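You operate a simulated robot arm through the tools that you are given. There is no shell and no other tool. Be economical: measure what you need, move in short steps, check, and stop when the job is done.

You are at the controls of a simulated robot arm. One attempt, no reset.

Task
Swap the adapters: plug the black one into the blue socket, switch it on and set the dimmer to 1.
Fine: the other adapter goes in the free holder.

It is judged by the outcome, as a careful person would: the job done as asked, and still so three seconds after it is handed in. It fails if anything else is knocked over, pushed out of place, dropped, spilled or broken.

Robot
A 7-joint arm with a two-finger parallel gripper, fixed in place. Base frame: the origin is at the foot of the arm, x ahead of it, y to its left, z up. Units: mm, rad, N and s.
With the tool pointing down near the work surface it reaches from about 240 to 620 mm from the base axis. Its first joint turns from -1.152 to 1.152 rad. Payload 2.6 kg.
The tool frame sits at the grasp point between the pads (the TCP): z along the fingers, y along the line on which they close. The tips reach 30 mm beyond it. Largest opening 94 mm; finger width 28, thickness 10; the body of the gripper, 50 by 96 mm, starts 55 mm behind the TCP.
Orientation is that of the tool frame in the base frame, as a unit quaternion [x, y, z, w]. With the fingers straight down and closing along the base's y, the tool's x points along the base's -x, its y along +y and its z along -z.

Tools
- The arm moves only by the tool play_rows. Its argument "plan" is a list of rows, each a list of 7 numbers: the shift along the tool's x, y, z in mm, then the turn, a rotation vector about the tool's x, y, z in degrees, then the finger opening in mm, from 0 to 94. In form: [[dx, dy, dz, rx, ry, rz, fingers], ...]. A call has 1 to 10 rows; each row is the pose to reach, as a shift and turn from the pose commanded when the call began, along the tool's axes at that moment. A row lasts 0.2 s, in which the tool goes at most 50 mm and 0.15 rad; a call with a longer step from one row to the next is refused whole, and so is a gripper value outside its range. A pose out of reach is approached as far as the arm can. The call stops where the force on the tool passes 70 N (or 10 N more than at its start, if that is more) or the arm is blocked; 0.2 s more then pass. Each finger travels about 72 mm/s and halts on what it meets, pressing with about 43 N; the grip force reading is that of the motor and also rises with nothing between the fingers. The clock runs only during rows and for 0.2 s after the last one: add rows that repeat a pose to give the fingers time. It gives the time, the measured TCP pose, the force on the tool (base axes), the opening and the grip force at its end, in the units of the frame above (readings bear some noise), with the torque about the TCP (base axes, N m) and any sound that the robot's microphone picked up.
- Cameras (640 x 400 px; columns grow to the right, rows downward): "scene" is fixed at [30.1, 445.2, 565]; the picture's right is [-0.75, -0.66, 0.00], its down [-0.45, 0.52, -0.73] and it looks along [0.48, -0.55, -0.69] (base axes); focal length 329 px, centre (320, 200). "wrist" rides on the gripper at [76, 14, -103] in the tool frame; the picture's right is [-0.18, 0.98, 0.00], its down [-0.75, -0.14, -0.64] and it looks along [-0.63, -0.12, 0.77] (tool axes); focal length 243 px, centre (320, 200). There is no depth. A picture from a camera that has moved, and an enlarged one, comes with that camera's place and axes in the base frame and with its lens. The place of the scene camera against the robot may be out by one fixed shift of up to 25 mm in any direction.
- capture(camera): a new picture of that camera. No time passes.
- inspect(camera, box): a new picture of the part [left, top, right, bottom] of that camera's present view, enlarged. No time passes.
- job_done(): hands the job in; it is judged then, once.

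Go step by step. Nothing tells you positions but the pictures and the camera data: compare them with the known pose of the tool, close in by small moves and look again before you grip or let go. The budget is 120 turns and 76 pictures, counting those below and the enlarged ones. Unless the task says otherwise, let go and move clear before handing in, and close with one line.

The tools are called after "Call:" as name(argument=value, ...) on one line, values as JSON. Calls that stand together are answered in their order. play_rows: Moves the arm, as the interface text tells. Its arguments: {"type":"object","properties":{"plan":{"type":"array","items":{"type":"array","items":{"type":"number"}}}},"required":["plan"]} The other tools are called the same way: capture (camera) takes a picture; inspect (camera, box) takes an enlarged picture of a part of a camera's view; job_done () hands the job in.

At the start:

```text
clock: 0.0
tool_pos: [380.0, 202.4, 306.3]
tcp_rot: [0.001, 1.0, 0.0, 0.0]
ft_force: [0.5, -0.5, 0.2]
moment: [0.0, 0.0, 0.05]
finger_gap: 93.9
gripper_force: 0.0
```

scene: 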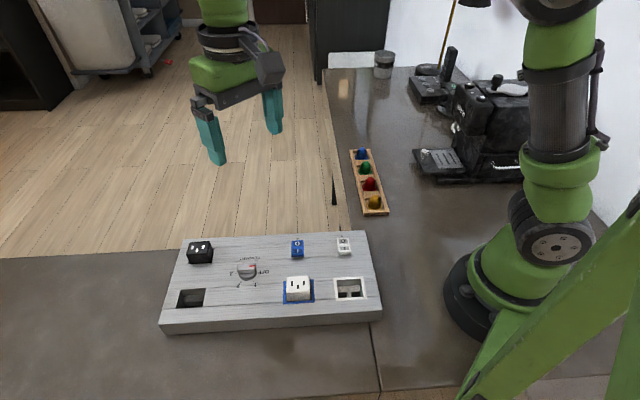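
wrist: 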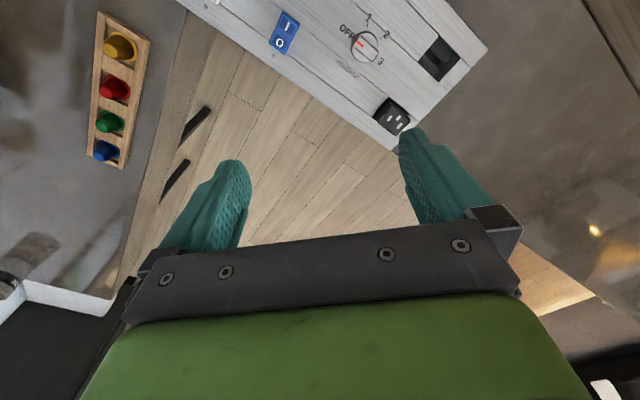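

I see a panel with a black adapter (far left), a white adapter in the blue-framed socket, an empty dark holder and an empty white holder, a blue rocker switch and a dimmer. I'll look closer first.

Call:
inspect(camera="scene", box=[150, 220, 390, 370])

Call:
inspect(camera="wrist", box=[200, 0, 520, 200])

```text
2.67 times, centred on (270, 295) of scene
camera zoom: at [30.1, 445.2, 565.0], right [-0.75, -0.66, 0.0], down [-0.45, 0.52, -0.73], along [0.48, -0.55, -0.69], focal length 877 px, centre (453, -53)
```

zoom: 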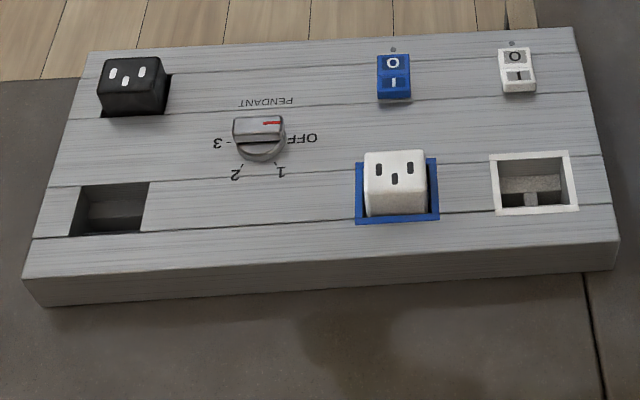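

```text
2.00 times, centred on (360, 100) of wrist
camera zoom: at [302.6, 218.7, 407.8], right [0.18, 0.98, 0.0], down [0.75, -0.14, 0.64], along [0.63, -0.12, -0.77], focal length 485 px, centre (240, 400)
```

zoom: 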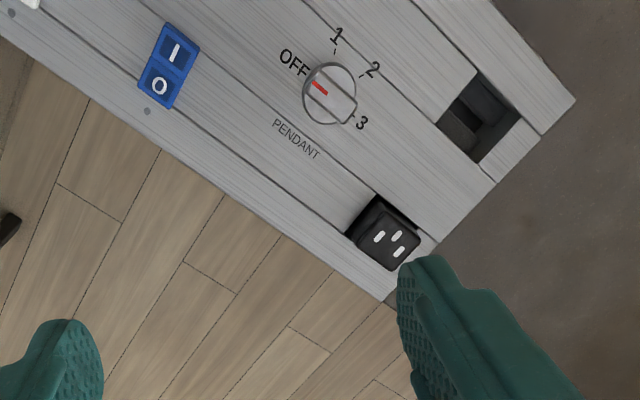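

The panel is rotated roughly 42° in the base frame. I move the tool over it with matching yaw for a better wrist view.

Call:
play_rows(plan=[[21, 1, 1, 0, 0, -7, 94], [42, 3, 2, 0, 0, -14, 94], [63, 4, 3, 0, 0, -21, 94], [84, 6, 4, 0, 0, -28, 94], [104, 8, 5, 0, 0, -35, 94], [124, 9, 6, 0, 0, -42, 94]])

Call:
capture(camera="wrist")

```text
clock: 1.4
tool_pos: [255.0, 211.4, 298.9]
tcp_rot: [-0.359, 0.933, 0.0, 0.0]
ft_force: [-0.1, 0.1, -0.9]
moment: [0.0, 0.02, -0.01]
finger_gap: 94.2
gripper_force: 0.0
```

```text
71 pictures are left
camera wrist: at [188.0, 173.3, 401.3], right [-0.52, 0.85, 0.0], down [0.65, 0.4, 0.64], along [0.55, 0.34, -0.77], focal length 243 px, centre (320, 200)
```

wrist: 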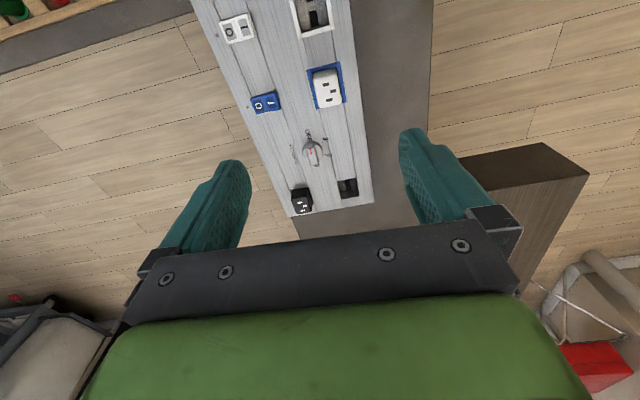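

The whole panel is in view now. I enlarge it to measure.

Call:
inspect(camera="wrist", box=[180, 0, 400, 130])

Call:
inspect(camera="wrist", box=[240, 100, 400, 220])

```text
2.91 times, centred on (290, 65) of wrist
camera zoom: at [188.0, 173.3, 401.3], right [-0.52, 0.85, 0.0], down [0.65, 0.4, 0.64], along [0.55, 0.34, -0.77], focal length 706 px, centre (407, 593)
```

zoom: 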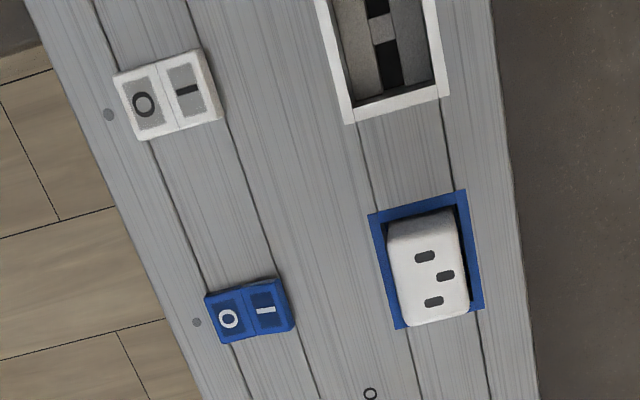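

```text
3.33 times, centred on (320, 160) of wrist
camera zoom: at [188.0, 173.3, 401.3], right [-0.52, 0.85, 0.0], down [0.65, 0.4, 0.64], along [0.55, 0.34, -0.77], focal length 809 px, centre (320, 333)
```

zoom: 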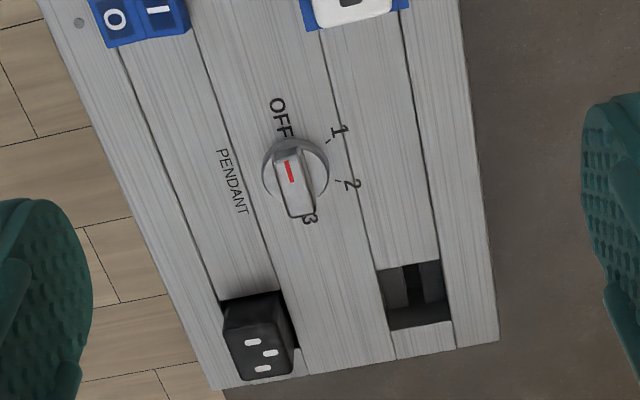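

Panel top is about z = 40, yaw about 45°; blue socket ≈ (266, 234), free holder ≈ (395, 363). I go above the white adapter at moderate height and check.

Call:
play_rows(plan=[[-8, 3, 40, 0, 0, -1, 94], [-16, 6, 85, 0, 0, -2, 94], [-23, 9, 125, 0, 0, -2.5, 94], [-23.3, 9.4, 145, 0, 0, -2.5, 94]])

Call:
capture(camera="wrist")

Call:
inspect(camera="scene", box=[220, 200, 400, 320])

```text
clock: 2.4
tool_pos: [267.1, 235.0, 152.9]
tcp_rot: [-0.379, 0.926, 0.0, 0.001]
ft_force: [-1.2, 0.2, 0.0]
moment: [0.01, 0.02, 0.02]
finger_gap: 94.0
gripper_force: 0.1
```

```text
68 pictures are left
camera wrist: at [201.6, 193.2, 254.8], right [-0.56, 0.83, 0.0], down [0.64, 0.43, 0.64], along [0.53, 0.36, -0.77], focal length 243 px, centre (320, 200)
```

wrist: 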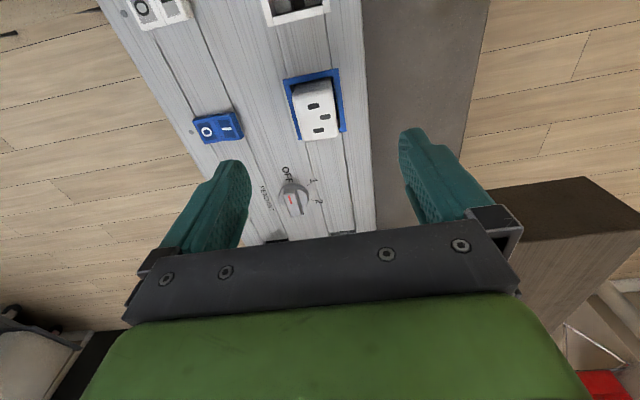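

```text
3.33 times, centred on (310, 260) of scene
camera zoom: at [30.1, 445.2, 565.0], right [-0.75, -0.66, 0.0], down [-0.45, 0.52, -0.73], along [0.48, -0.55, -0.69], focal length 1096 px, centre (353, 0)
```

zoom: 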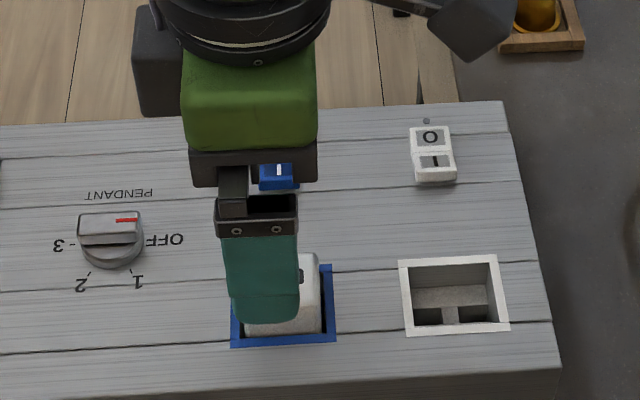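

Call:
inspect(camera="wrist", box=[180, 40, 380, 240])

```text
2.00 times, centred on (280, 140) of wrist
camera zoom: at [201.6, 193.2, 254.8], right [-0.56, 0.83, 0.0], down [0.64, 0.43, 0.64], along [0.53, 0.36, -0.77], focal length 485 px, centre (400, 320)
```

zoom: 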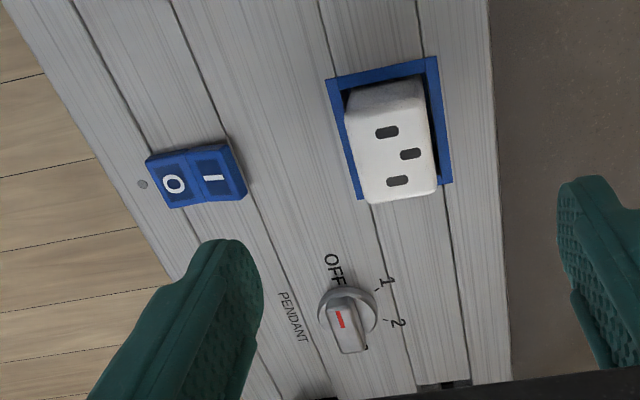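

Tool yaw matches the socket to within 1°; socket centre is at tool offset (+3.5, −2.5). I align and descend partway.

Call:
play_rows(plan=[[3.5, -2.5, 20, 0, 0, 0, 94], [3.5, -2.5, 48, 0, 0, 0, 70], [3.5, -2.5, 48, 0, 0, 0, 60], [3.5, -2.5, 48, 0, 0, 0, 60]])

Call:
capture(camera="wrist")

Call:
inspect(camera="scene", box=[240, 240, 360, 320])

```text
clock: 3.4
tool_pos: [263.0, 230.4, 105.2]
tcp_rot: [-0.378, 0.926, 0.0, 0.0]
ft_force: [0.2, 0.1, 0.5]
moment: [-0.01, 0.01, 0.01]
finger_gap: 60.4
gripper_force: 0.0
```

```text
65 pictures are left
camera wrist: at [199.4, 189.4, 207.3], right [-0.56, 0.83, 0.0], down [0.64, 0.43, 0.64], along [0.53, 0.36, -0.77], focal length 243 px, centre (320, 200)
```

wrist: 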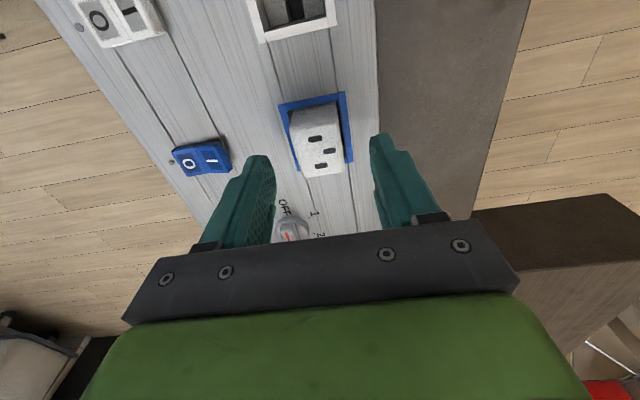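

```text
5.00 times, centred on (300, 280) of scene
camera zoom: at [30.1, 445.2, 565.0], right [-0.75, -0.66, 0.0], down [-0.45, 0.52, -0.73], along [0.48, -0.55, -0.69], focal length 1644 px, centre (420, -200)
```

zoom: 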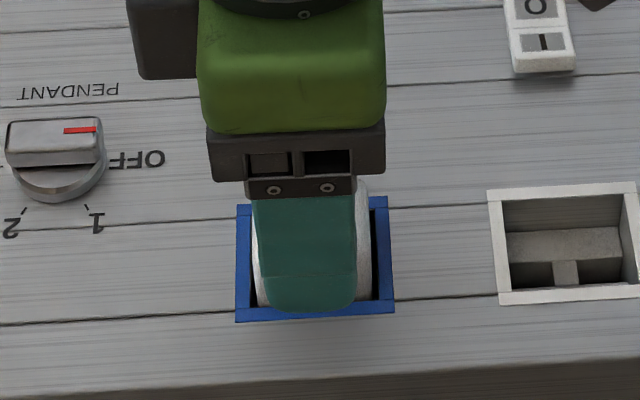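

Call:
inspect(camera="wrist", box=[250, 70, 400, 200])

```text
3.08 times, centred on (325, 135) of wrist
camera zoom: at [199.4, 189.4, 207.3], right [-0.56, 0.83, 0.0], down [0.64, 0.43, 0.64], along [0.53, 0.36, -0.77], focal length 746 px, centre (305, 400)
```

zoom: 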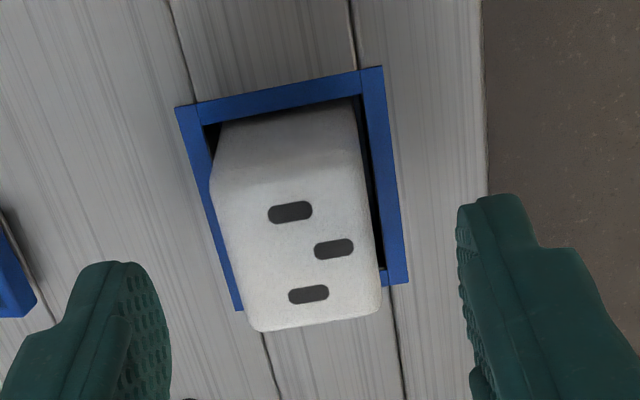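

Call:
play_rows(plan=[[-0.5, -1.6, 15, 0, 0, 0, 60], [-0.5, -1.6, 30, 0, 0, 0, 60], [-0.5, -1.6, 30, 0, 0, 0, 40], [-0.5, -1.6, 30, 0, 0, 0, 20], [-0.5, -1.6, 30, 0, 0, 0, 20], [-0.5, -1.6, 30, 0, 0, 0, 20]])

Call:
inspect(camera="scene", box=[240, 240, 360, 320])

Call:
inspect(camera="wrist", box=[220, 60, 420, 220])

```text
clock: 4.8
tool_pos: [266.3, 228.6, 77.3]
tcp_rot: [-0.38, 0.925, 0.001, 0.0]
ft_force: [0.9, 0.2, 0.9]
moment: [0.01, -0.01, 0.03]
finger_gap: 30.8
gripper_force: 43.1
```

```text
5.00 times, centred on (300, 280) of scene
camera zoom: at [30.1, 445.2, 565.0], right [-0.75, -0.66, 0.0], down [-0.45, 0.52, -0.73], along [0.48, -0.55, -0.69], focal length 1644 px, centre (420, -200)
```

zoom: 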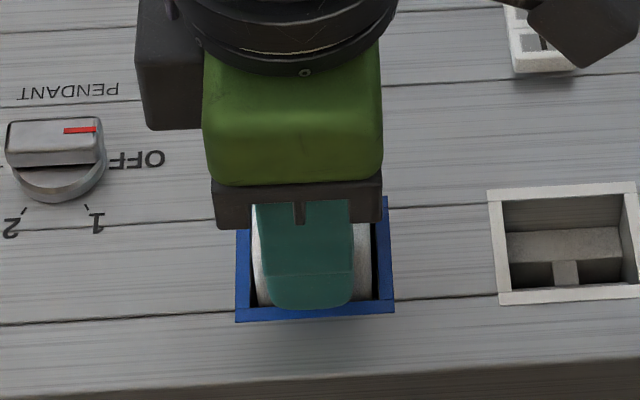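

```text
2.50 times, centred on (320, 140) of wrist
camera zoom: at [201.9, 188.5, 179.1], right [-0.56, 0.83, 0.0], down [0.64, 0.43, 0.64], along [0.53, 0.36, -0.77], focal length 606 px, centre (320, 350)
```

zoom: 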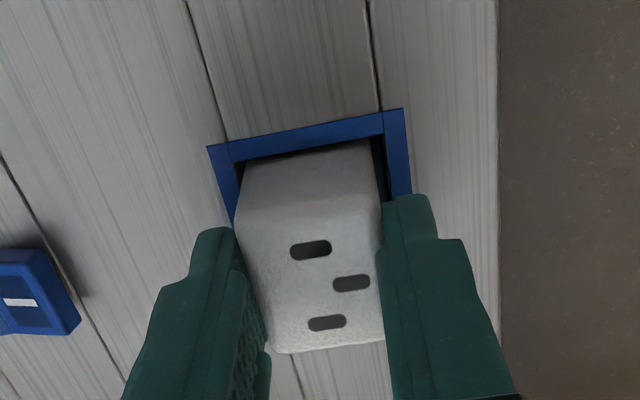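

Gripped (30.8 mm wide). Pull straight up.

Call:
play_rows(plan=[[0, 0, -5, 0, 0, 0, 20], [0, 0, -12, 0, 0, 0, 20], [0, 0, -25, 0, 0, 0, 20], [0, 0, -50, 0, 0, 0, 20], [0, 0, -80, 0, 0, 0, 20]])

Call:
capture(camera="wrist")

Call:
inspect(camera="scene", box=[220, 180, 400, 320])

```text
clock: 6.0
tool_pos: [266.4, 226.9, 155.4]
tcp_rot: [-0.379, 0.925, 0.0, 0.0]
ft_force: [0.0, 1.3, -0.3]
moment: [-0.03, -0.02, 0.0]
finger_gap: 30.9
gripper_force: 43.1
```

```text
60 pictures are left
camera wrist: at [201.9, 187.4, 257.4], right [-0.56, 0.83, 0.0], down [0.64, 0.43, 0.64], along [0.53, 0.36, -0.77], focal length 243 px, centre (320, 200)
```

wrist: 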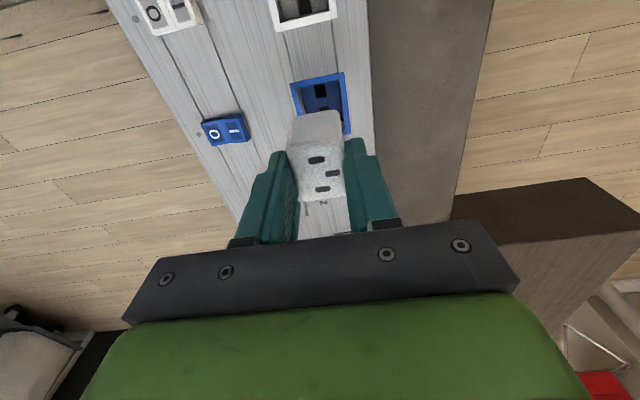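

```text
2.86 times, centred on (310, 250) of scene
camera zoom: at [30.1, 445.2, 565.0], right [-0.75, -0.66, 0.0], down [-0.45, 0.52, -0.73], along [0.48, -0.55, -0.69], focal length 939 px, centre (349, 57)
```

zoom: 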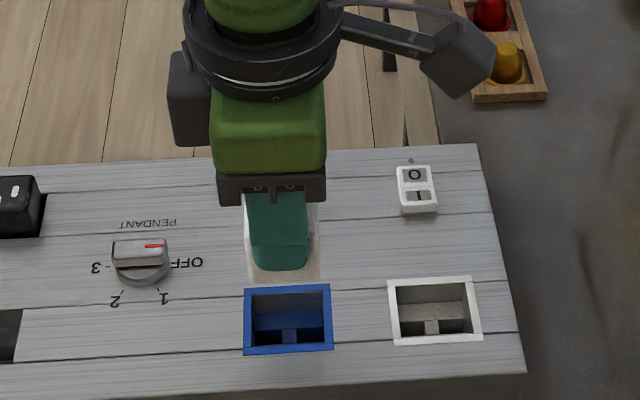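

Removed cleanly. Look at the socket's inside and the adapter's shape.

Call:
inspect(camera="wrist", box=[240, 0, 400, 150])

Call:
inspect(camera="scene", box=[150, 220, 390, 340])

```text
2.67 times, centred on (320, 75) of wrist
camera zoom: at [201.9, 187.4, 257.4], right [-0.56, 0.83, 0.0], down [0.64, 0.43, 0.64], along [0.53, 0.36, -0.77], focal length 647 px, centre (320, 533)
```

zoom: 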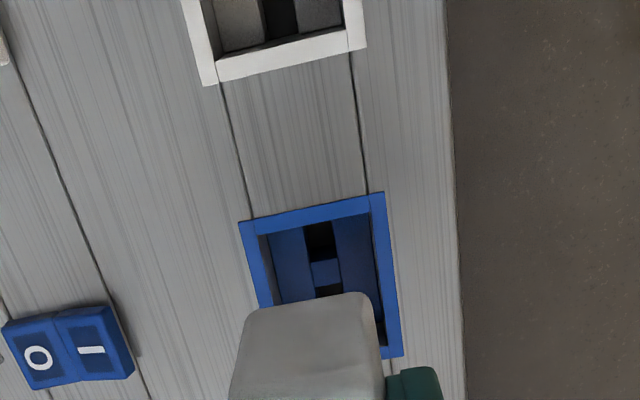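

```text
2.67 times, centred on (270, 280) of scene
camera zoom: at [30.1, 445.2, 565.0], right [-0.75, -0.66, 0.0], down [-0.45, 0.52, -0.73], along [0.48, -0.55, -0.69], focal length 877 px, centre (453, -13)
```

zoom: 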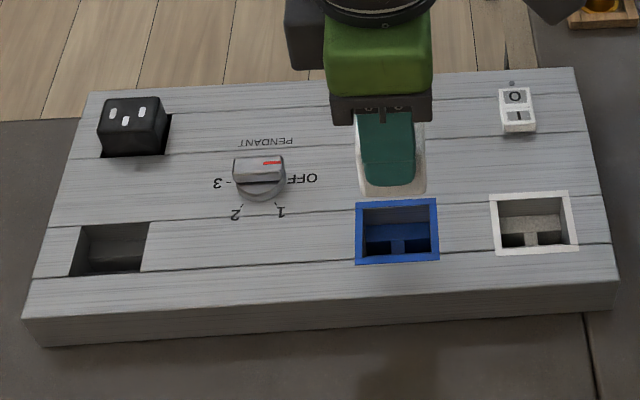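

I carry the white adapter beyond the free holder (about 30 mm past) so that the wrist camera can see the holder fully.

Call:
play_rows(plan=[[-20, 0, 0, 0, 0, 0, 20], [-60, 0, 0, 0, 0, 0, 20], [-105, 0, 0, 0, 0, 0, 20], [-150, 0, 0, 0, 0, 0, 20], [-190, 0, 0, 0, 0, 0, 20], [-213, 0, 0, 0, 0, 0, 20], [-213, 0, 0, 0, 0, 0, 20]])

Call:
capture(camera="wrist")

Call:
inspect(camera="wrist", box=[200, 0, 400, 150])

```text
clock: 7.6
tool_pos: [419.6, 378.5, 155.5]
tcp_rot: [-0.379, 0.926, 0.0, 0.0]
ft_force: [0.4, -0.4, -1.1]
moment: [0.01, 0.0, 0.0]
finger_gap: 31.0
gripper_force: 43.3
```

```text
56 pictures are left
camera wrist: at [353.9, 338.2, 257.8], right [-0.56, 0.83, 0.0], down [0.64, 0.43, 0.64], along [0.53, 0.36, -0.77], focal length 243 px, centre (320, 200)
```

wrist: 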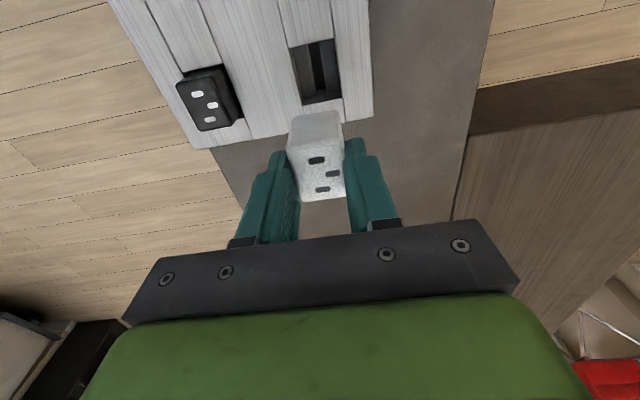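

```text
2.67 times, centred on (300, 75) of wrist
camera zoom: at [353.9, 338.2, 257.8], right [-0.56, 0.83, 0.0], down [0.64, 0.43, 0.64], along [0.53, 0.36, -0.77], focal length 647 px, centre (373, 533)
```

zoom: 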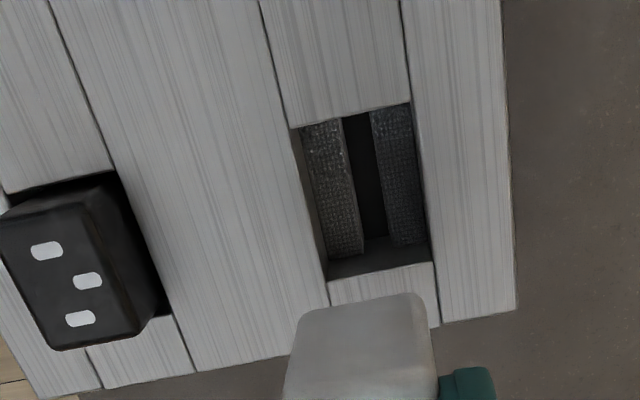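

Holder centre is about (+28, +2) from the tool. I move there, and descend to just above the panel.

Call:
play_rows(plan=[[29, 2, 0, 0, 0, -0.7, 20], [29, 2, 25, 0, 0, -0.7, 20], [29, 2, 54, 0, 0, -0.7, 20], [29, 2, 54, 0, 0, -0.7, 20]])

Call:
inspect(camera="wrist", box=[220, 30, 420, 230])

Call:
inspect(camera="scene", box=[130, 220, 270, 330])

```text
clock: 8.6
tool_pos: [397.5, 357.3, 101.6]
tcp_rot: [-0.385, 0.923, 0.0, 0.0]
ft_force: [-0.3, 0.4, 0.4]
moment: [0.0, -0.03, 0.04]
finger_gap: 30.7
gripper_force: 42.8
```

```text
2.00 times, centred on (320, 130) of wrist
camera zoom: at [333.8, 316.9, 203.1], right [-0.57, 0.82, 0.0], down [0.63, 0.44, 0.64], along [0.53, 0.36, -0.77], focal length 485 px, centre (320, 340)
```

zoom: 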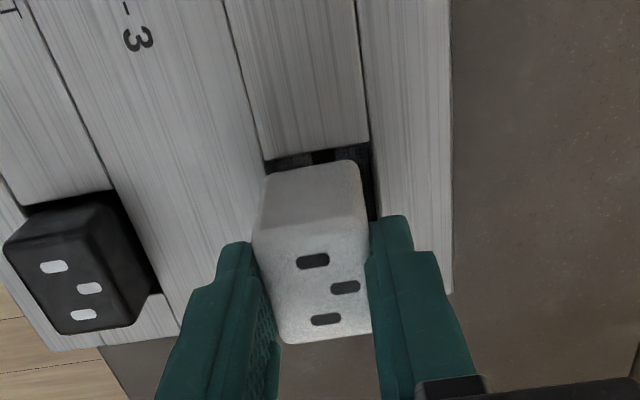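

```text
3.64 times, centred on (200, 275) of scene
camera zoom: at [30.1, 445.2, 565.0], right [-0.75, -0.66, 0.0], down [-0.45, 0.52, -0.73], along [0.48, -0.55, -0.69], focal length 1196 px, centre (756, -73)
```

zoom: 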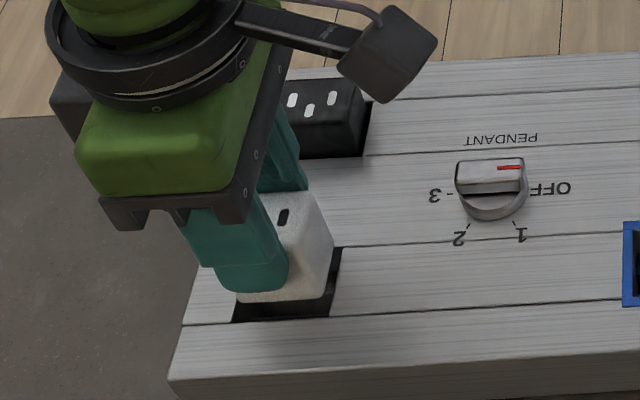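

Adapter needs about +1.4 mm in y; correct and lower slowly.

Call:
play_rows(plan=[[0, 1.4, 0, 0, 0, 0, 20], [0, 1.4, 4, 0, 0, 0, 20], [0, 1.4, 9, 0, 0, 0, 20], [0, 1.4, 14, 0, 0, 0, 20]])

Call:
inspect(camera="wrist", box=[220, 30, 420, 230])

```text
clock: 9.6
tool_pos: [396.3, 360.9, 89.0]
tcp_rot: [-0.384, 0.923, 0.0, 0.0]
ft_force: [0.1, 0.4, -1.3]
moment: [-0.03, 0.01, 0.02]
finger_gap: 31.3
gripper_force: 43.1
```

```text
2.00 times, centred on (320, 130) of wrist
camera zoom: at [332.2, 319.2, 190.4], right [-0.57, 0.82, 0.0], down [0.63, 0.44, 0.64], along [0.53, 0.36, -0.77], focal length 485 px, centre (320, 340)
```

zoom: 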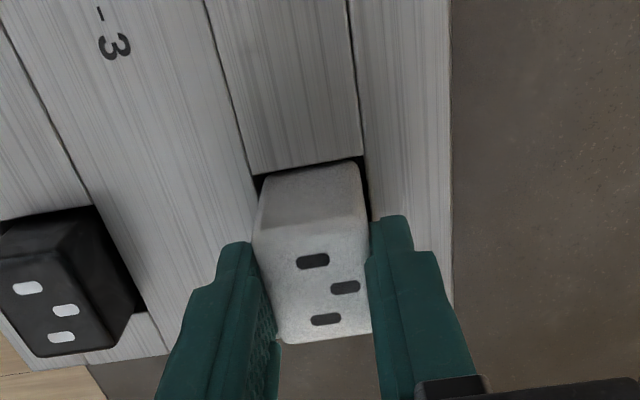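

It is entering the holder freely. Continue down to seat.

Call:
play_rows(plan=[[0, 0, 5, 0, 0, 0, 20], [0, 0, 9, 0, 0, 0, 20], [0, 0, 12, 0, 0, 0, 20], [0, 0, 12, 0, 0, 0, 20]])

Call:
inspect(camera="scene", box=[130, 220, 270, 330])

```text
clock: 10.6
tool_pos: [395.6, 360.7, 77.5]
tcp_rot: [-0.384, 0.923, -0.001, 0.0]
ft_force: [-0.9, -0.9, 3.0]
moment: [-0.03, 0.0, 0.0]
finger_gap: 31.1
gripper_force: 43.0
```

```text
3.64 times, centred on (200, 275) of scene
camera zoom: at [30.1, 445.1, 565.0], right [-0.75, -0.66, 0.0], down [-0.45, 0.52, -0.73], along [0.48, -0.55, -0.69], focal length 1196 px, centre (756, -73)
```

zoom: 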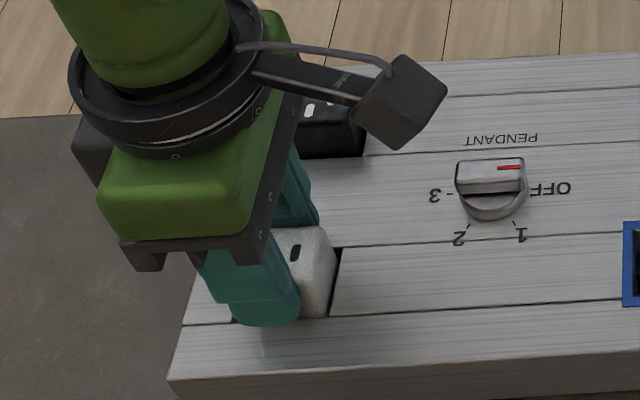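

Light contact; press a bit to confirm seating.

Call:
play_rows(plan=[[0, 0, 1, 0, 0, 0, 20], [0, 0, 2, 0, 0, 0, 20], [0, 0, 2, 0, 0, 0, 20]])

```text
clock: 11.4
tool_pos: [396.7, 361.2, 76.5]
tcp_rot: [-0.383, 0.924, 0.001, 0.001]
ft_force: [-8.5, -8.1, 31.0]
moment: [-0.61, 0.59, -0.02]
finger_gap: 31.0
gripper_force: 42.6
```

Seated (31 N). Release and rise.

Call:
play_rows(plan=[[0, 0, -2, 0, 0, 0, 31], [0, 0, -2, 0, 0, 0, 45], [0, 0, -2, 0, 0, 0, 60], [0, 0, -2, 0, 0, 0, 60], [0, 0, -40, 0, 0, 0, 60], [0, 0, -82, 0, 0, 0, 60]])

Call:
capture(camera="wrist")

Call:
inspect(camera="wrist", box=[180, 60, 380, 210])

```text
clock: 12.8
tool_pos: [395.1, 359.9, 158.7]
tcp_rot: [-0.384, 0.923, 0.0, 0.0]
ft_force: [0.0, 0.1, -0.6]
moment: [0.01, -0.01, 0.03]
finger_gap: 60.1
gripper_force: 0.1
```

```text
50 pictures are left
camera wrist: at [331.6, 318.1, 259.2], right [-0.57, 0.82, 0.0], down [0.63, 0.44, 0.64], along [0.53, 0.36, -0.77], focal length 243 px, centre (320, 200)
```

wrist: 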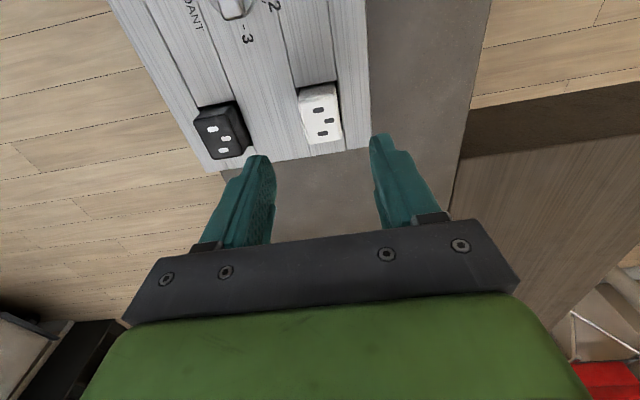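

```text
2.67 times, centred on (280, 135) of wrist
camera zoom: at [331.6, 318.1, 259.2], right [-0.57, 0.82, 0.0], down [0.63, 0.44, 0.64], along [0.53, 0.36, -0.77], focal length 647 px, centre (427, 373)
```

zoom: 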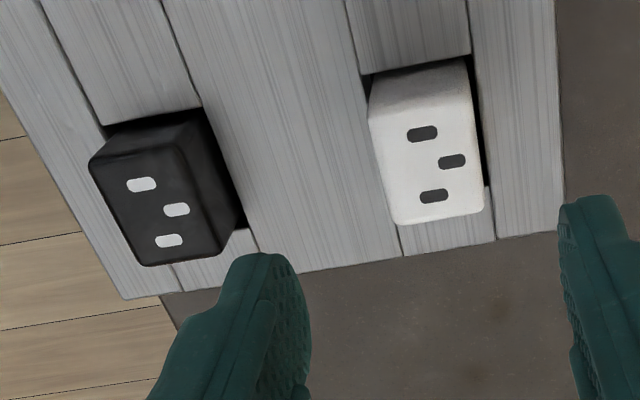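

White adapter is seated in the free holder. Next the black adapter, about 90.5 mm toward tool −y.

Call:
play_rows(plan=[[0, -45, 0, 0, 0, 0, 60], [0.5, -90.5, 0, 0, 0, 0, 60], [0.5, -90.5, 25, 0, 0, 0, 60], [0.5, -90.5, 48, 0, 0, 0, 60], [0.5, -90.5, 48, 0, 0, 0, 60]])

Call:
inspect(camera="wrist", box=[220, 40, 420, 240])

```text
clock: 14.0
tool_pos: [459.4, 297.4, 111.7]
tcp_rot: [-0.384, 0.923, 0.0, 0.0]
ft_force: [0.0, -0.7, -0.5]
moment: [-0.01, 0.0, 0.0]
finger_gap: 60.3
gripper_force: 0.0
```

```text
2.00 times, centred on (320, 140) of wrist
camera zoom: at [395.2, 255.8, 211.8], right [-0.57, 0.82, 0.0], down [0.63, 0.44, 0.64], along [0.53, 0.36, -0.77], focal length 485 px, centre (320, 320)
```

zoom: 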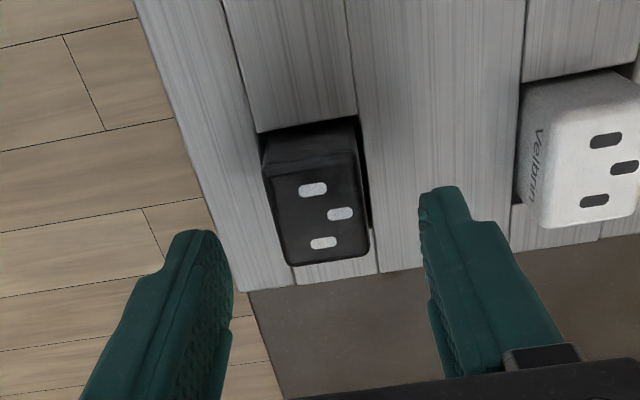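

Well aligned. Descend and grip the black adapter.

Call:
play_rows(plan=[[0, -0.4, 16, 0, 0, 0, 60], [0, -0.4, 32, 0, 0, 0, 60], [0, -0.4, 32, 0, 0, 0, 40], [0, -0.4, 32, 0, 0, 0, 20], [0, -0.4, 32, 0, 0, 0, 20], [0, -0.4, 32, 0, 0, 0, 20]])

Call:
inspect(camera="wrist", box=[220, 60, 420, 220])

```text
clock: 15.4
tool_pos: [460.2, 296.2, 75.6]
tcp_rot: [-0.384, 0.923, 0.0, 0.0]
ft_force: [1.1, 0.7, -0.7]
moment: [0.01, 0.01, -0.01]
finger_gap: 31.0
gripper_force: 43.3
```

```text
2.50 times, centred on (320, 140) of wrist
camera zoom: at [396.6, 255.7, 178.0], right [-0.57, 0.82, 0.0], down [0.63, 0.44, 0.64], along [0.53, 0.36, -0.77], focal length 606 px, centre (320, 350)
```

zoom: 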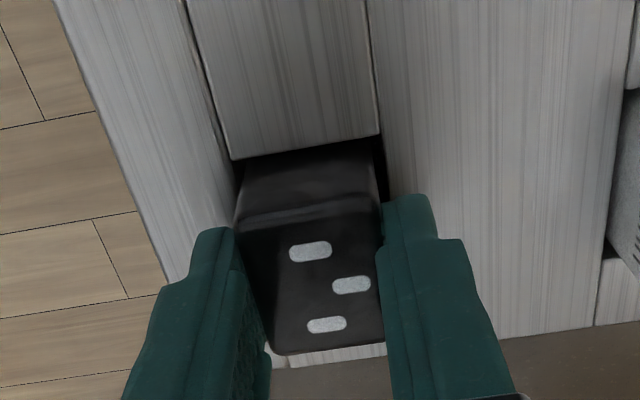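

Grip matches the earlier one. Lift and carry toward the blue socket, stopping 30 mm forward of it to look.

Call:
play_rows(plan=[[0, 0, -6, 0, 0, 0, 20], [0, 0, -20, 0, 0, 0, 20], [0, 0, -50, 0, 0, 0, 20], [0, 0, -80, 0, 0, 0, 20], [30, 15, -80, 0, 0, 0, 20], [65, 35, -80, 0, 0, 0, 20], [100, 60, -80, 0, 0, 0, 20], [130, 80, -80, 0, 0, 0, 20], [153.5, 89.7, -80, 0, 0, 0, 20], [153.5, 89.7, -80, 0, 0, 0, 20]])

Call:
inspect(camera="wrist", box=[220, 0, 420, 150])

Call:
inspect(camera="scene", box=[150, 200, 390, 350])

```text
clock: 17.6
tool_pos: [288.4, 251.4, 157.9]
tcp_rot: [-0.384, 0.923, 0.0, 0.0]
ft_force: [0.2, 0.5, -0.7]
moment: [-0.01, -0.04, 0.0]
finger_gap: 30.8
gripper_force: 42.6
```

```text
2.67 times, centred on (320, 75) of wrist
camera zoom: at [224.6, 209.4, 259.5], right [-0.57, 0.82, 0.0], down [0.63, 0.44, 0.64], along [0.53, 0.36, -0.77], focal length 647 px, centre (320, 533)
```

zoom: 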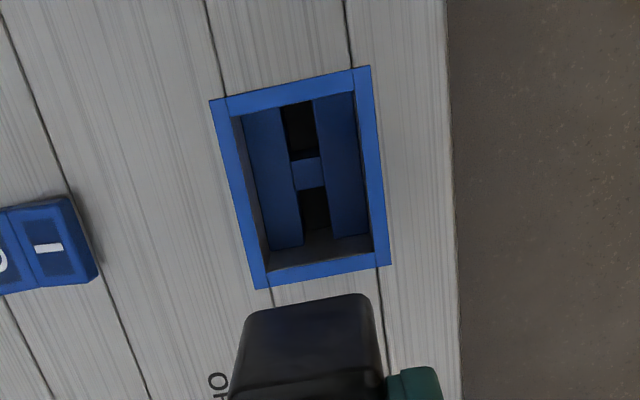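

```text
2.67 times, centred on (270, 275) of scene
camera zoom: at [30.1, 445.2, 565.0], right [-0.75, -0.66, 0.0], down [-0.45, 0.52, -0.73], along [0.48, -0.55, -0.69], focal length 877 px, centre (453, 0)
```

zoom: 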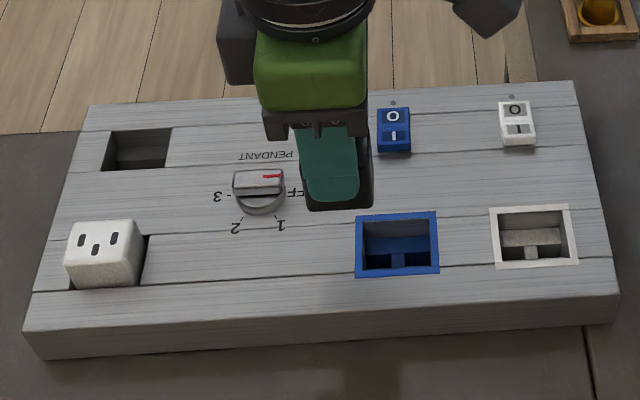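

Socket centre is at about (+31, +1.2). Move over and lower to just above it, then check.

Call:
play_rows(plan=[[31.2, 1.5, 0, 0, 0, 0, 20], [31.2, 1.5, 25, 0, 0, 0, 20], [31.2, 1.5, 52, 0, 0, 0, 20], [31.2, 1.5, 52, 0, 0, 0, 20]])

Call:
inspect(camera="wrist", box=[220, 30, 420, 230])

Call:
inspect(camera="scene", box=[240, 240, 360, 320])

```text
clock: 18.6
tool_pos: [265.6, 229.7, 105.0]
tcp_rot: [-0.384, 0.923, 0.0, 0.001]
ft_force: [-0.2, 0.9, -1.1]
moment: [0.01, -0.03, 0.02]
finger_gap: 30.9
gripper_force: 43.3
```

```text
2.00 times, centred on (320, 130) of wrist
camera zoom: at [201.7, 186.8, 207.0], right [-0.57, 0.82, 0.0], down [0.63, 0.44, 0.64], along [0.53, 0.36, -0.77], focal length 485 px, centre (320, 340)
```

zoom: 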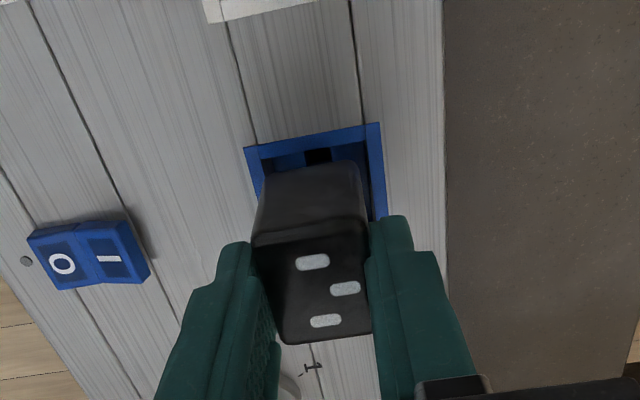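

```text
5.00 times, centred on (300, 280) of scene
camera zoom: at [30.1, 445.2, 565.0], right [-0.75, -0.66, 0.0], down [-0.45, 0.52, -0.73], along [0.48, -0.55, -0.69], focal length 1644 px, centre (420, -200)
```

zoom: 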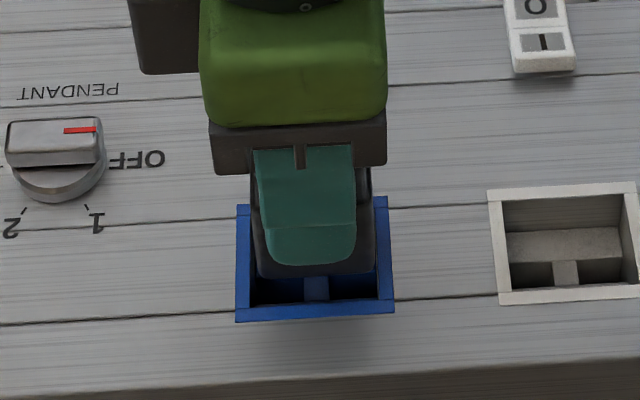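

Shift about +1.2 mm in y, lower slightly and look again.

Call:
play_rows(plan=[[0, 1.2, 0, 0, 0, 0, 20], [0, 1.2, 4, 0, 0, 0, 20], [0, 1.2, 7, 0, 0, 0, 20], [0, 1.2, 7, 0, 0, 0, 20]])

Call:
inspect(camera="wrist", box=[260, 60, 380, 160])

```text
clock: 19.6
tool_pos: [265.1, 229.2, 97.7]
tcp_rot: [-0.385, 0.923, -0.001, 0.0]
ft_force: [0.0, 0.6, -0.2]
moment: [0.04, 0.0, 0.0]
finger_gap: 30.7
gripper_force: 43.0
```

```text
4.00 times, centred on (320, 110) of wrist
camera zoom: at [200.3, 187.7, 199.6], right [-0.57, 0.82, 0.0], down [0.63, 0.44, 0.64], along [0.53, 0.36, -0.77], focal length 970 px, centre (320, 560)
```

zoom: 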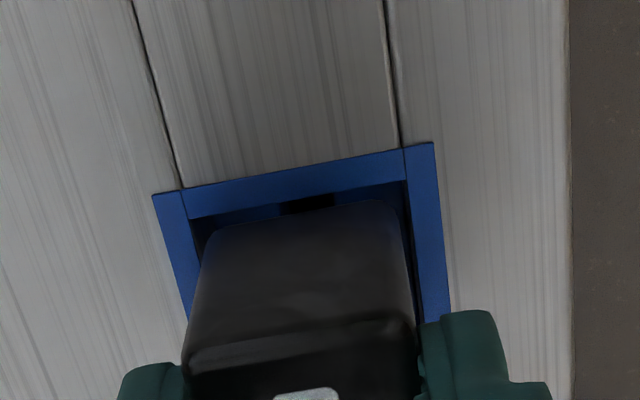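

Centred. Lower to seat.

Call:
play_rows(plan=[[0, 0, 5, 0, 0, 0, 20], [0, 0, 10, 0, 0, 0, 20], [0, 0, 15, 0, 0, 0, 20], [0, 0, 19, 0, 0, 0, 20], [0, 0, 21, 0, 0, 0, 20], [0, 0, 22, 0, 0, 0, 20], [0, 0, 22, 0, 0, 0, 20]])

Call:
inspect(camera="scene", box=[240, 240, 360, 320])

```text
clock: 21.2
tool_pos: [263.8, 228.1, 75.8]
tcp_rot: [-0.384, 0.923, 0.0, 0.0]
ft_force: [0.4, 0.3, 0.0]
moment: [0.0, 0.0, -0.07]
finger_gap: 31.2
gripper_force: 43.2
```

```text
5.00 times, centred on (300, 280) of scene
camera zoom: at [30.1, 445.2, 565.0], right [-0.75, -0.66, 0.0], down [-0.45, 0.52, -0.73], along [0.48, -0.55, -0.69], focal length 1644 px, centre (420, -200)
```

zoom: 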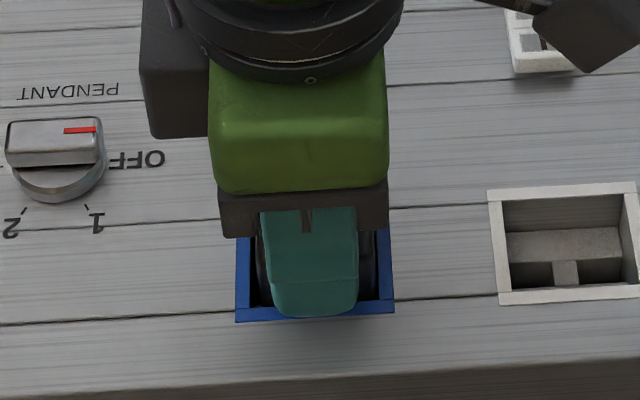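

No contact yet; go a few mm more with care.

Call:
play_rows(plan=[[0, 0, 1, 0, 0, 0, 20], [0, 0, 2, 0, 0, 0, 20], [0, 0, 2, 0, 0, 0, 20]])

```text
clock: 22.0
tool_pos: [264.9, 230.0, 74.3]
tcp_rot: [-0.385, 0.923, 0.001, 0.002]
ft_force: [-7.0, -7.1, 36.1]
moment: [-0.21, 0.22, -0.07]
finger_gap: 31.1
gripper_force: 43.0
```

Firm contact. A slightly harder press to make sure it is fully home.

Call:
play_rows(plan=[[0, 0, 1, 0, 0, 0, 20], [0, 0, 1.5, 0, 0, 0, 20], [0, 0, 1.5, 0, 0, 0, 20]])

```text
clock: 22.8
tool_pos: [265.3, 229.9, 74.2]
tcp_rot: [-0.385, 0.923, 0.001, 0.003]
ft_force: [-1.5, -1.2, 36.0]
moment: [0.08, -0.02, -0.03]
finger_gap: 31.0
gripper_force: 42.4
```

Home (force constant, pads slipping). Release and rise, then look.

Call:
play_rows(plan=[[0, 0, -3, 0, 0, 0, 31], [0, 0, -3, 0, 0, 0, 45], [0, 0, -3, 0, 0, 0, 60], [0, 0, -3, 0, 0, 0, 60], [0, 0, -40, 0, 0, 0, 60], [0, 0, -85, 0, 0, 0, 60]])

Call:
inspect(camera="wrist", box=[180, 60, 380, 210])

Call:
inspect(camera="scene", box=[150, 220, 390, 370])

```text
clock: 24.2
tool_pos: [265.8, 229.4, 160.5]
tcp_rot: [-0.384, 0.923, 0.0, 0.0]
ft_force: [0.2, -1.3, -1.1]
moment: [0.0, 0.0, -0.02]
finger_gap: 60.0
gripper_force: 0.0
```

```text
2.67 times, centred on (280, 135) of wrist
camera zoom: at [200.7, 187.9, 261.2], right [-0.57, 0.82, 0.0], down [0.63, 0.44, 0.64], along [0.53, 0.36, -0.77], focal length 647 px, centre (427, 373)
```

zoom: 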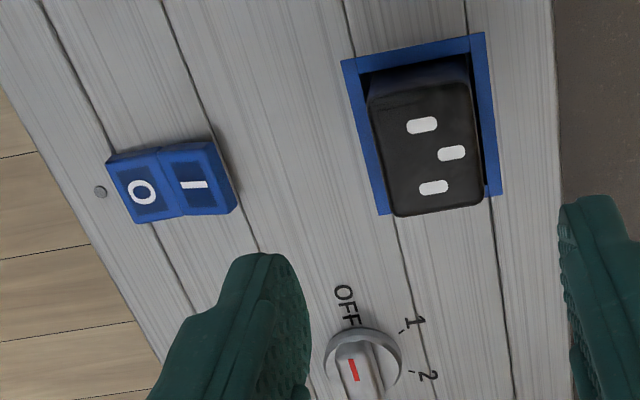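

```text
2.67 times, centred on (270, 295) of scene
camera zoom: at [30.1, 445.2, 565.0], right [-0.75, -0.66, 0.0], down [-0.45, 0.52, -0.73], along [0.48, -0.55, -0.69], focal length 877 px, centre (453, -53)
```

zoom: 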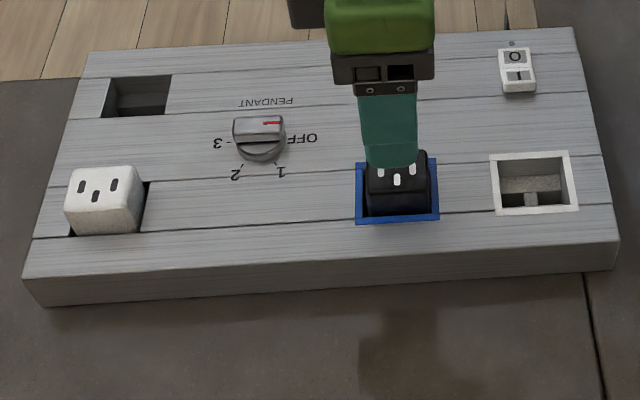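

Black adapter is in the blue socket. Now examine the blue rocker close up.

Call:
play_rows(plan=[[0, -45, 0, 0, 0, 0, 60], [0, -88, 0, 0, 0, 0, 60], [0, -88, 35, 0, 0, 0, 60]])

Call:
inspect(camera="wrist", box=[250, 60, 400, 180])

Call:
inspect(camera="scene", box=[260, 220, 380, 300])

```text
clock: 25.0
tool_pos: [328.6, 169.5, 123.0]
tcp_rot: [-0.385, 0.923, 0.001, 0.001]
ft_force: [-0.3, 0.8, -0.2]
moment: [-0.02, -0.01, -0.01]
finger_gap: 60.0
gripper_force: 0.1
```

```text
3.33 times, centred on (325, 120) of wrist
camera zoom: at [263.6, 127.1, 224.8], right [-0.57, 0.82, 0.0], down [0.63, 0.44, 0.64], along [0.53, 0.36, -0.77], focal length 809 px, centre (303, 467)
```

zoom: 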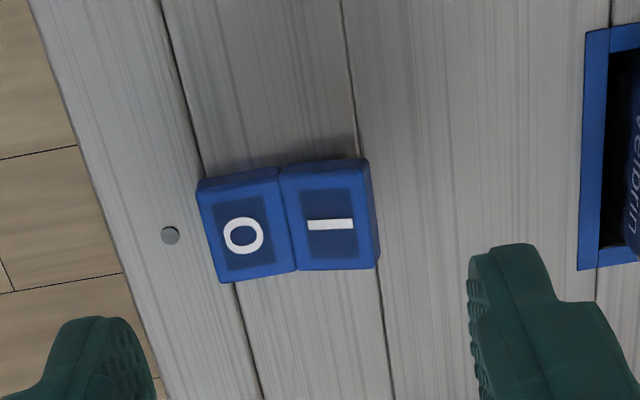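

```text
5.00 times, centred on (320, 260) of scene
camera zoom: at [30.1, 445.1, 565.0], right [-0.75, -0.66, 0.0], down [-0.45, 0.52, -0.73], along [0.48, -0.55, -0.69], focal length 1644 px, centre (320, -100)
```

zoom: 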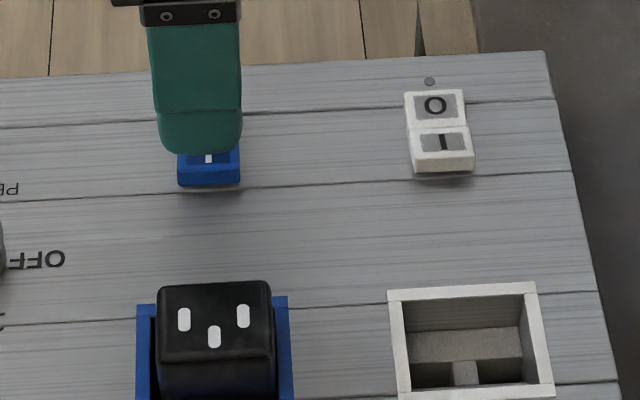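

O is pressed and the I side stands proud, so it is off. I close the fingers and press on the outer part of the I half.

Call:
play_rows(plan=[[3.4, 12, 0, 0, 0, 0, 40], [3.4, 12, 10, 0, 0, 0, 20], [3.4, 12, 20, 0, 0, 0, 0], [3.4, 12, 28, 0, 0, 0, 0], [3.4, 12, 28, 0, 0, 0, 0]])

Call:
inspect(camera="wrist", box=[220, 60, 420, 200])

Call:
inspect(camera="scene", box=[240, 210, 360, 290])

```text
clock: 26.2
tool_pos: [315.6, 173.7, 95.0]
tcp_rot: [-0.384, 0.924, 0.0, -0.001]
ft_force: [0.0, 0.4, -0.6]
moment: [-0.04, 0.0, -0.02]
finger_gap: 0.0
gripper_force: 33.2
```

```text
2.86 times, centred on (320, 130) of wrist
camera zoom: at [251.9, 132.7, 196.2], right [-0.57, 0.82, 0.0], down [0.63, 0.44, 0.64], along [0.53, 0.36, -0.77], focal length 693 px, centre (320, 400)
```

zoom: 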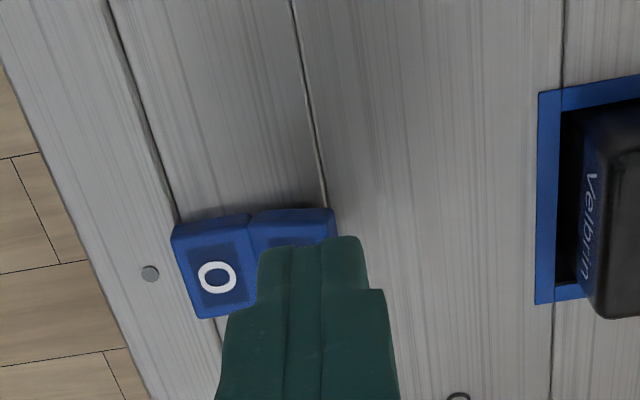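

```text
5.00 times, centred on (300, 250) of scene
camera zoom: at [30.1, 445.2, 565.0], right [-0.75, -0.66, 0.0], down [-0.45, 0.52, -0.73], along [0.48, -0.55, -0.69], focal length 1644 px, centre (420, -50)
```

zoom: 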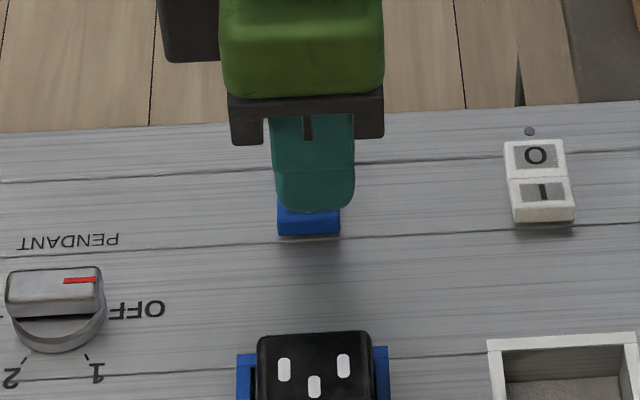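

Position looks right. Press down in small steps.

Call:
play_rows(plan=[[0, 0, 8, 0, 0, 0, 0], [0, 0, 11, 0, 0, 0, 0], [0, 0, 13, 0, 0, 0, 0], [0, 0, 15, 0, 0, 0, 0], [0, 0, 16, 0, 0, 0, 0]])

```text
clock: 27.4
tool_pos: [315.3, 174.3, 78.2]
tcp_rot: [-0.384, 0.923, 0.0, 0.0]
ft_force: [0.6, -1.0, 1.0]
moment: [0.03, 0.01, 0.02]
finger_gap: 0.2
gripper_force: 33.1
heard: click
```

A click was heard. Rise and check.

Call:
play_rows(plan=[[0, 0, -30, 0, 0, 0, 0], [0, 0, -60, 0, 0, 0, 30], [0, 0, -80, 0, 0, 0, 60]])

Call:
capture(camera="wrist")

Call:
inspect(camera="wrist", box=[230, 60, 380, 160])

```text
clock: 28.2
tool_pos: [317.6, 174.6, 158.8]
tcp_rot: [-0.384, 0.923, 0.001, 0.0]
ft_force: [0.1, -0.4, 0.3]
moment: [0.03, -0.01, 0.05]
finger_gap: 60.1
gripper_force: 0.0
```

```text
34 pictures are left
camera wrist: at [252.6, 132.9, 260.7], right [-0.57, 0.82, 0.0], down [0.63, 0.44, 0.64], along [0.53, 0.36, -0.77], focal length 243 px, centre (320, 200)
```

wrist: 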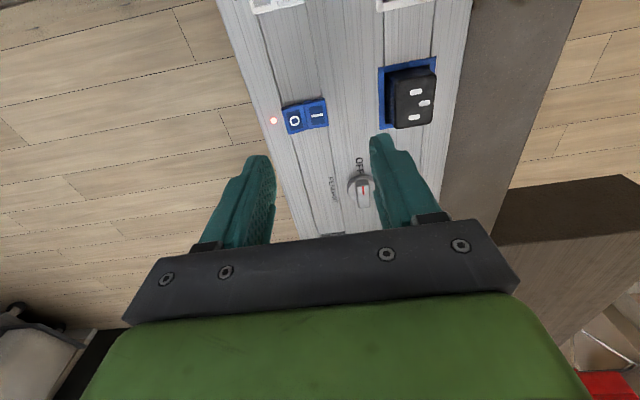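

```text
4.00 times, centred on (305, 110) of wrist
camera zoom: at [252.6, 132.9, 260.7], right [-0.57, 0.82, 0.0], down [0.63, 0.44, 0.64], along [0.53, 0.36, -0.77], focal length 970 px, centre (380, 560)
```

zoom: 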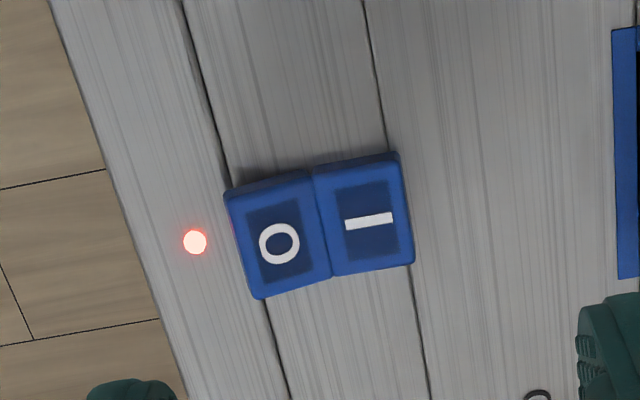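

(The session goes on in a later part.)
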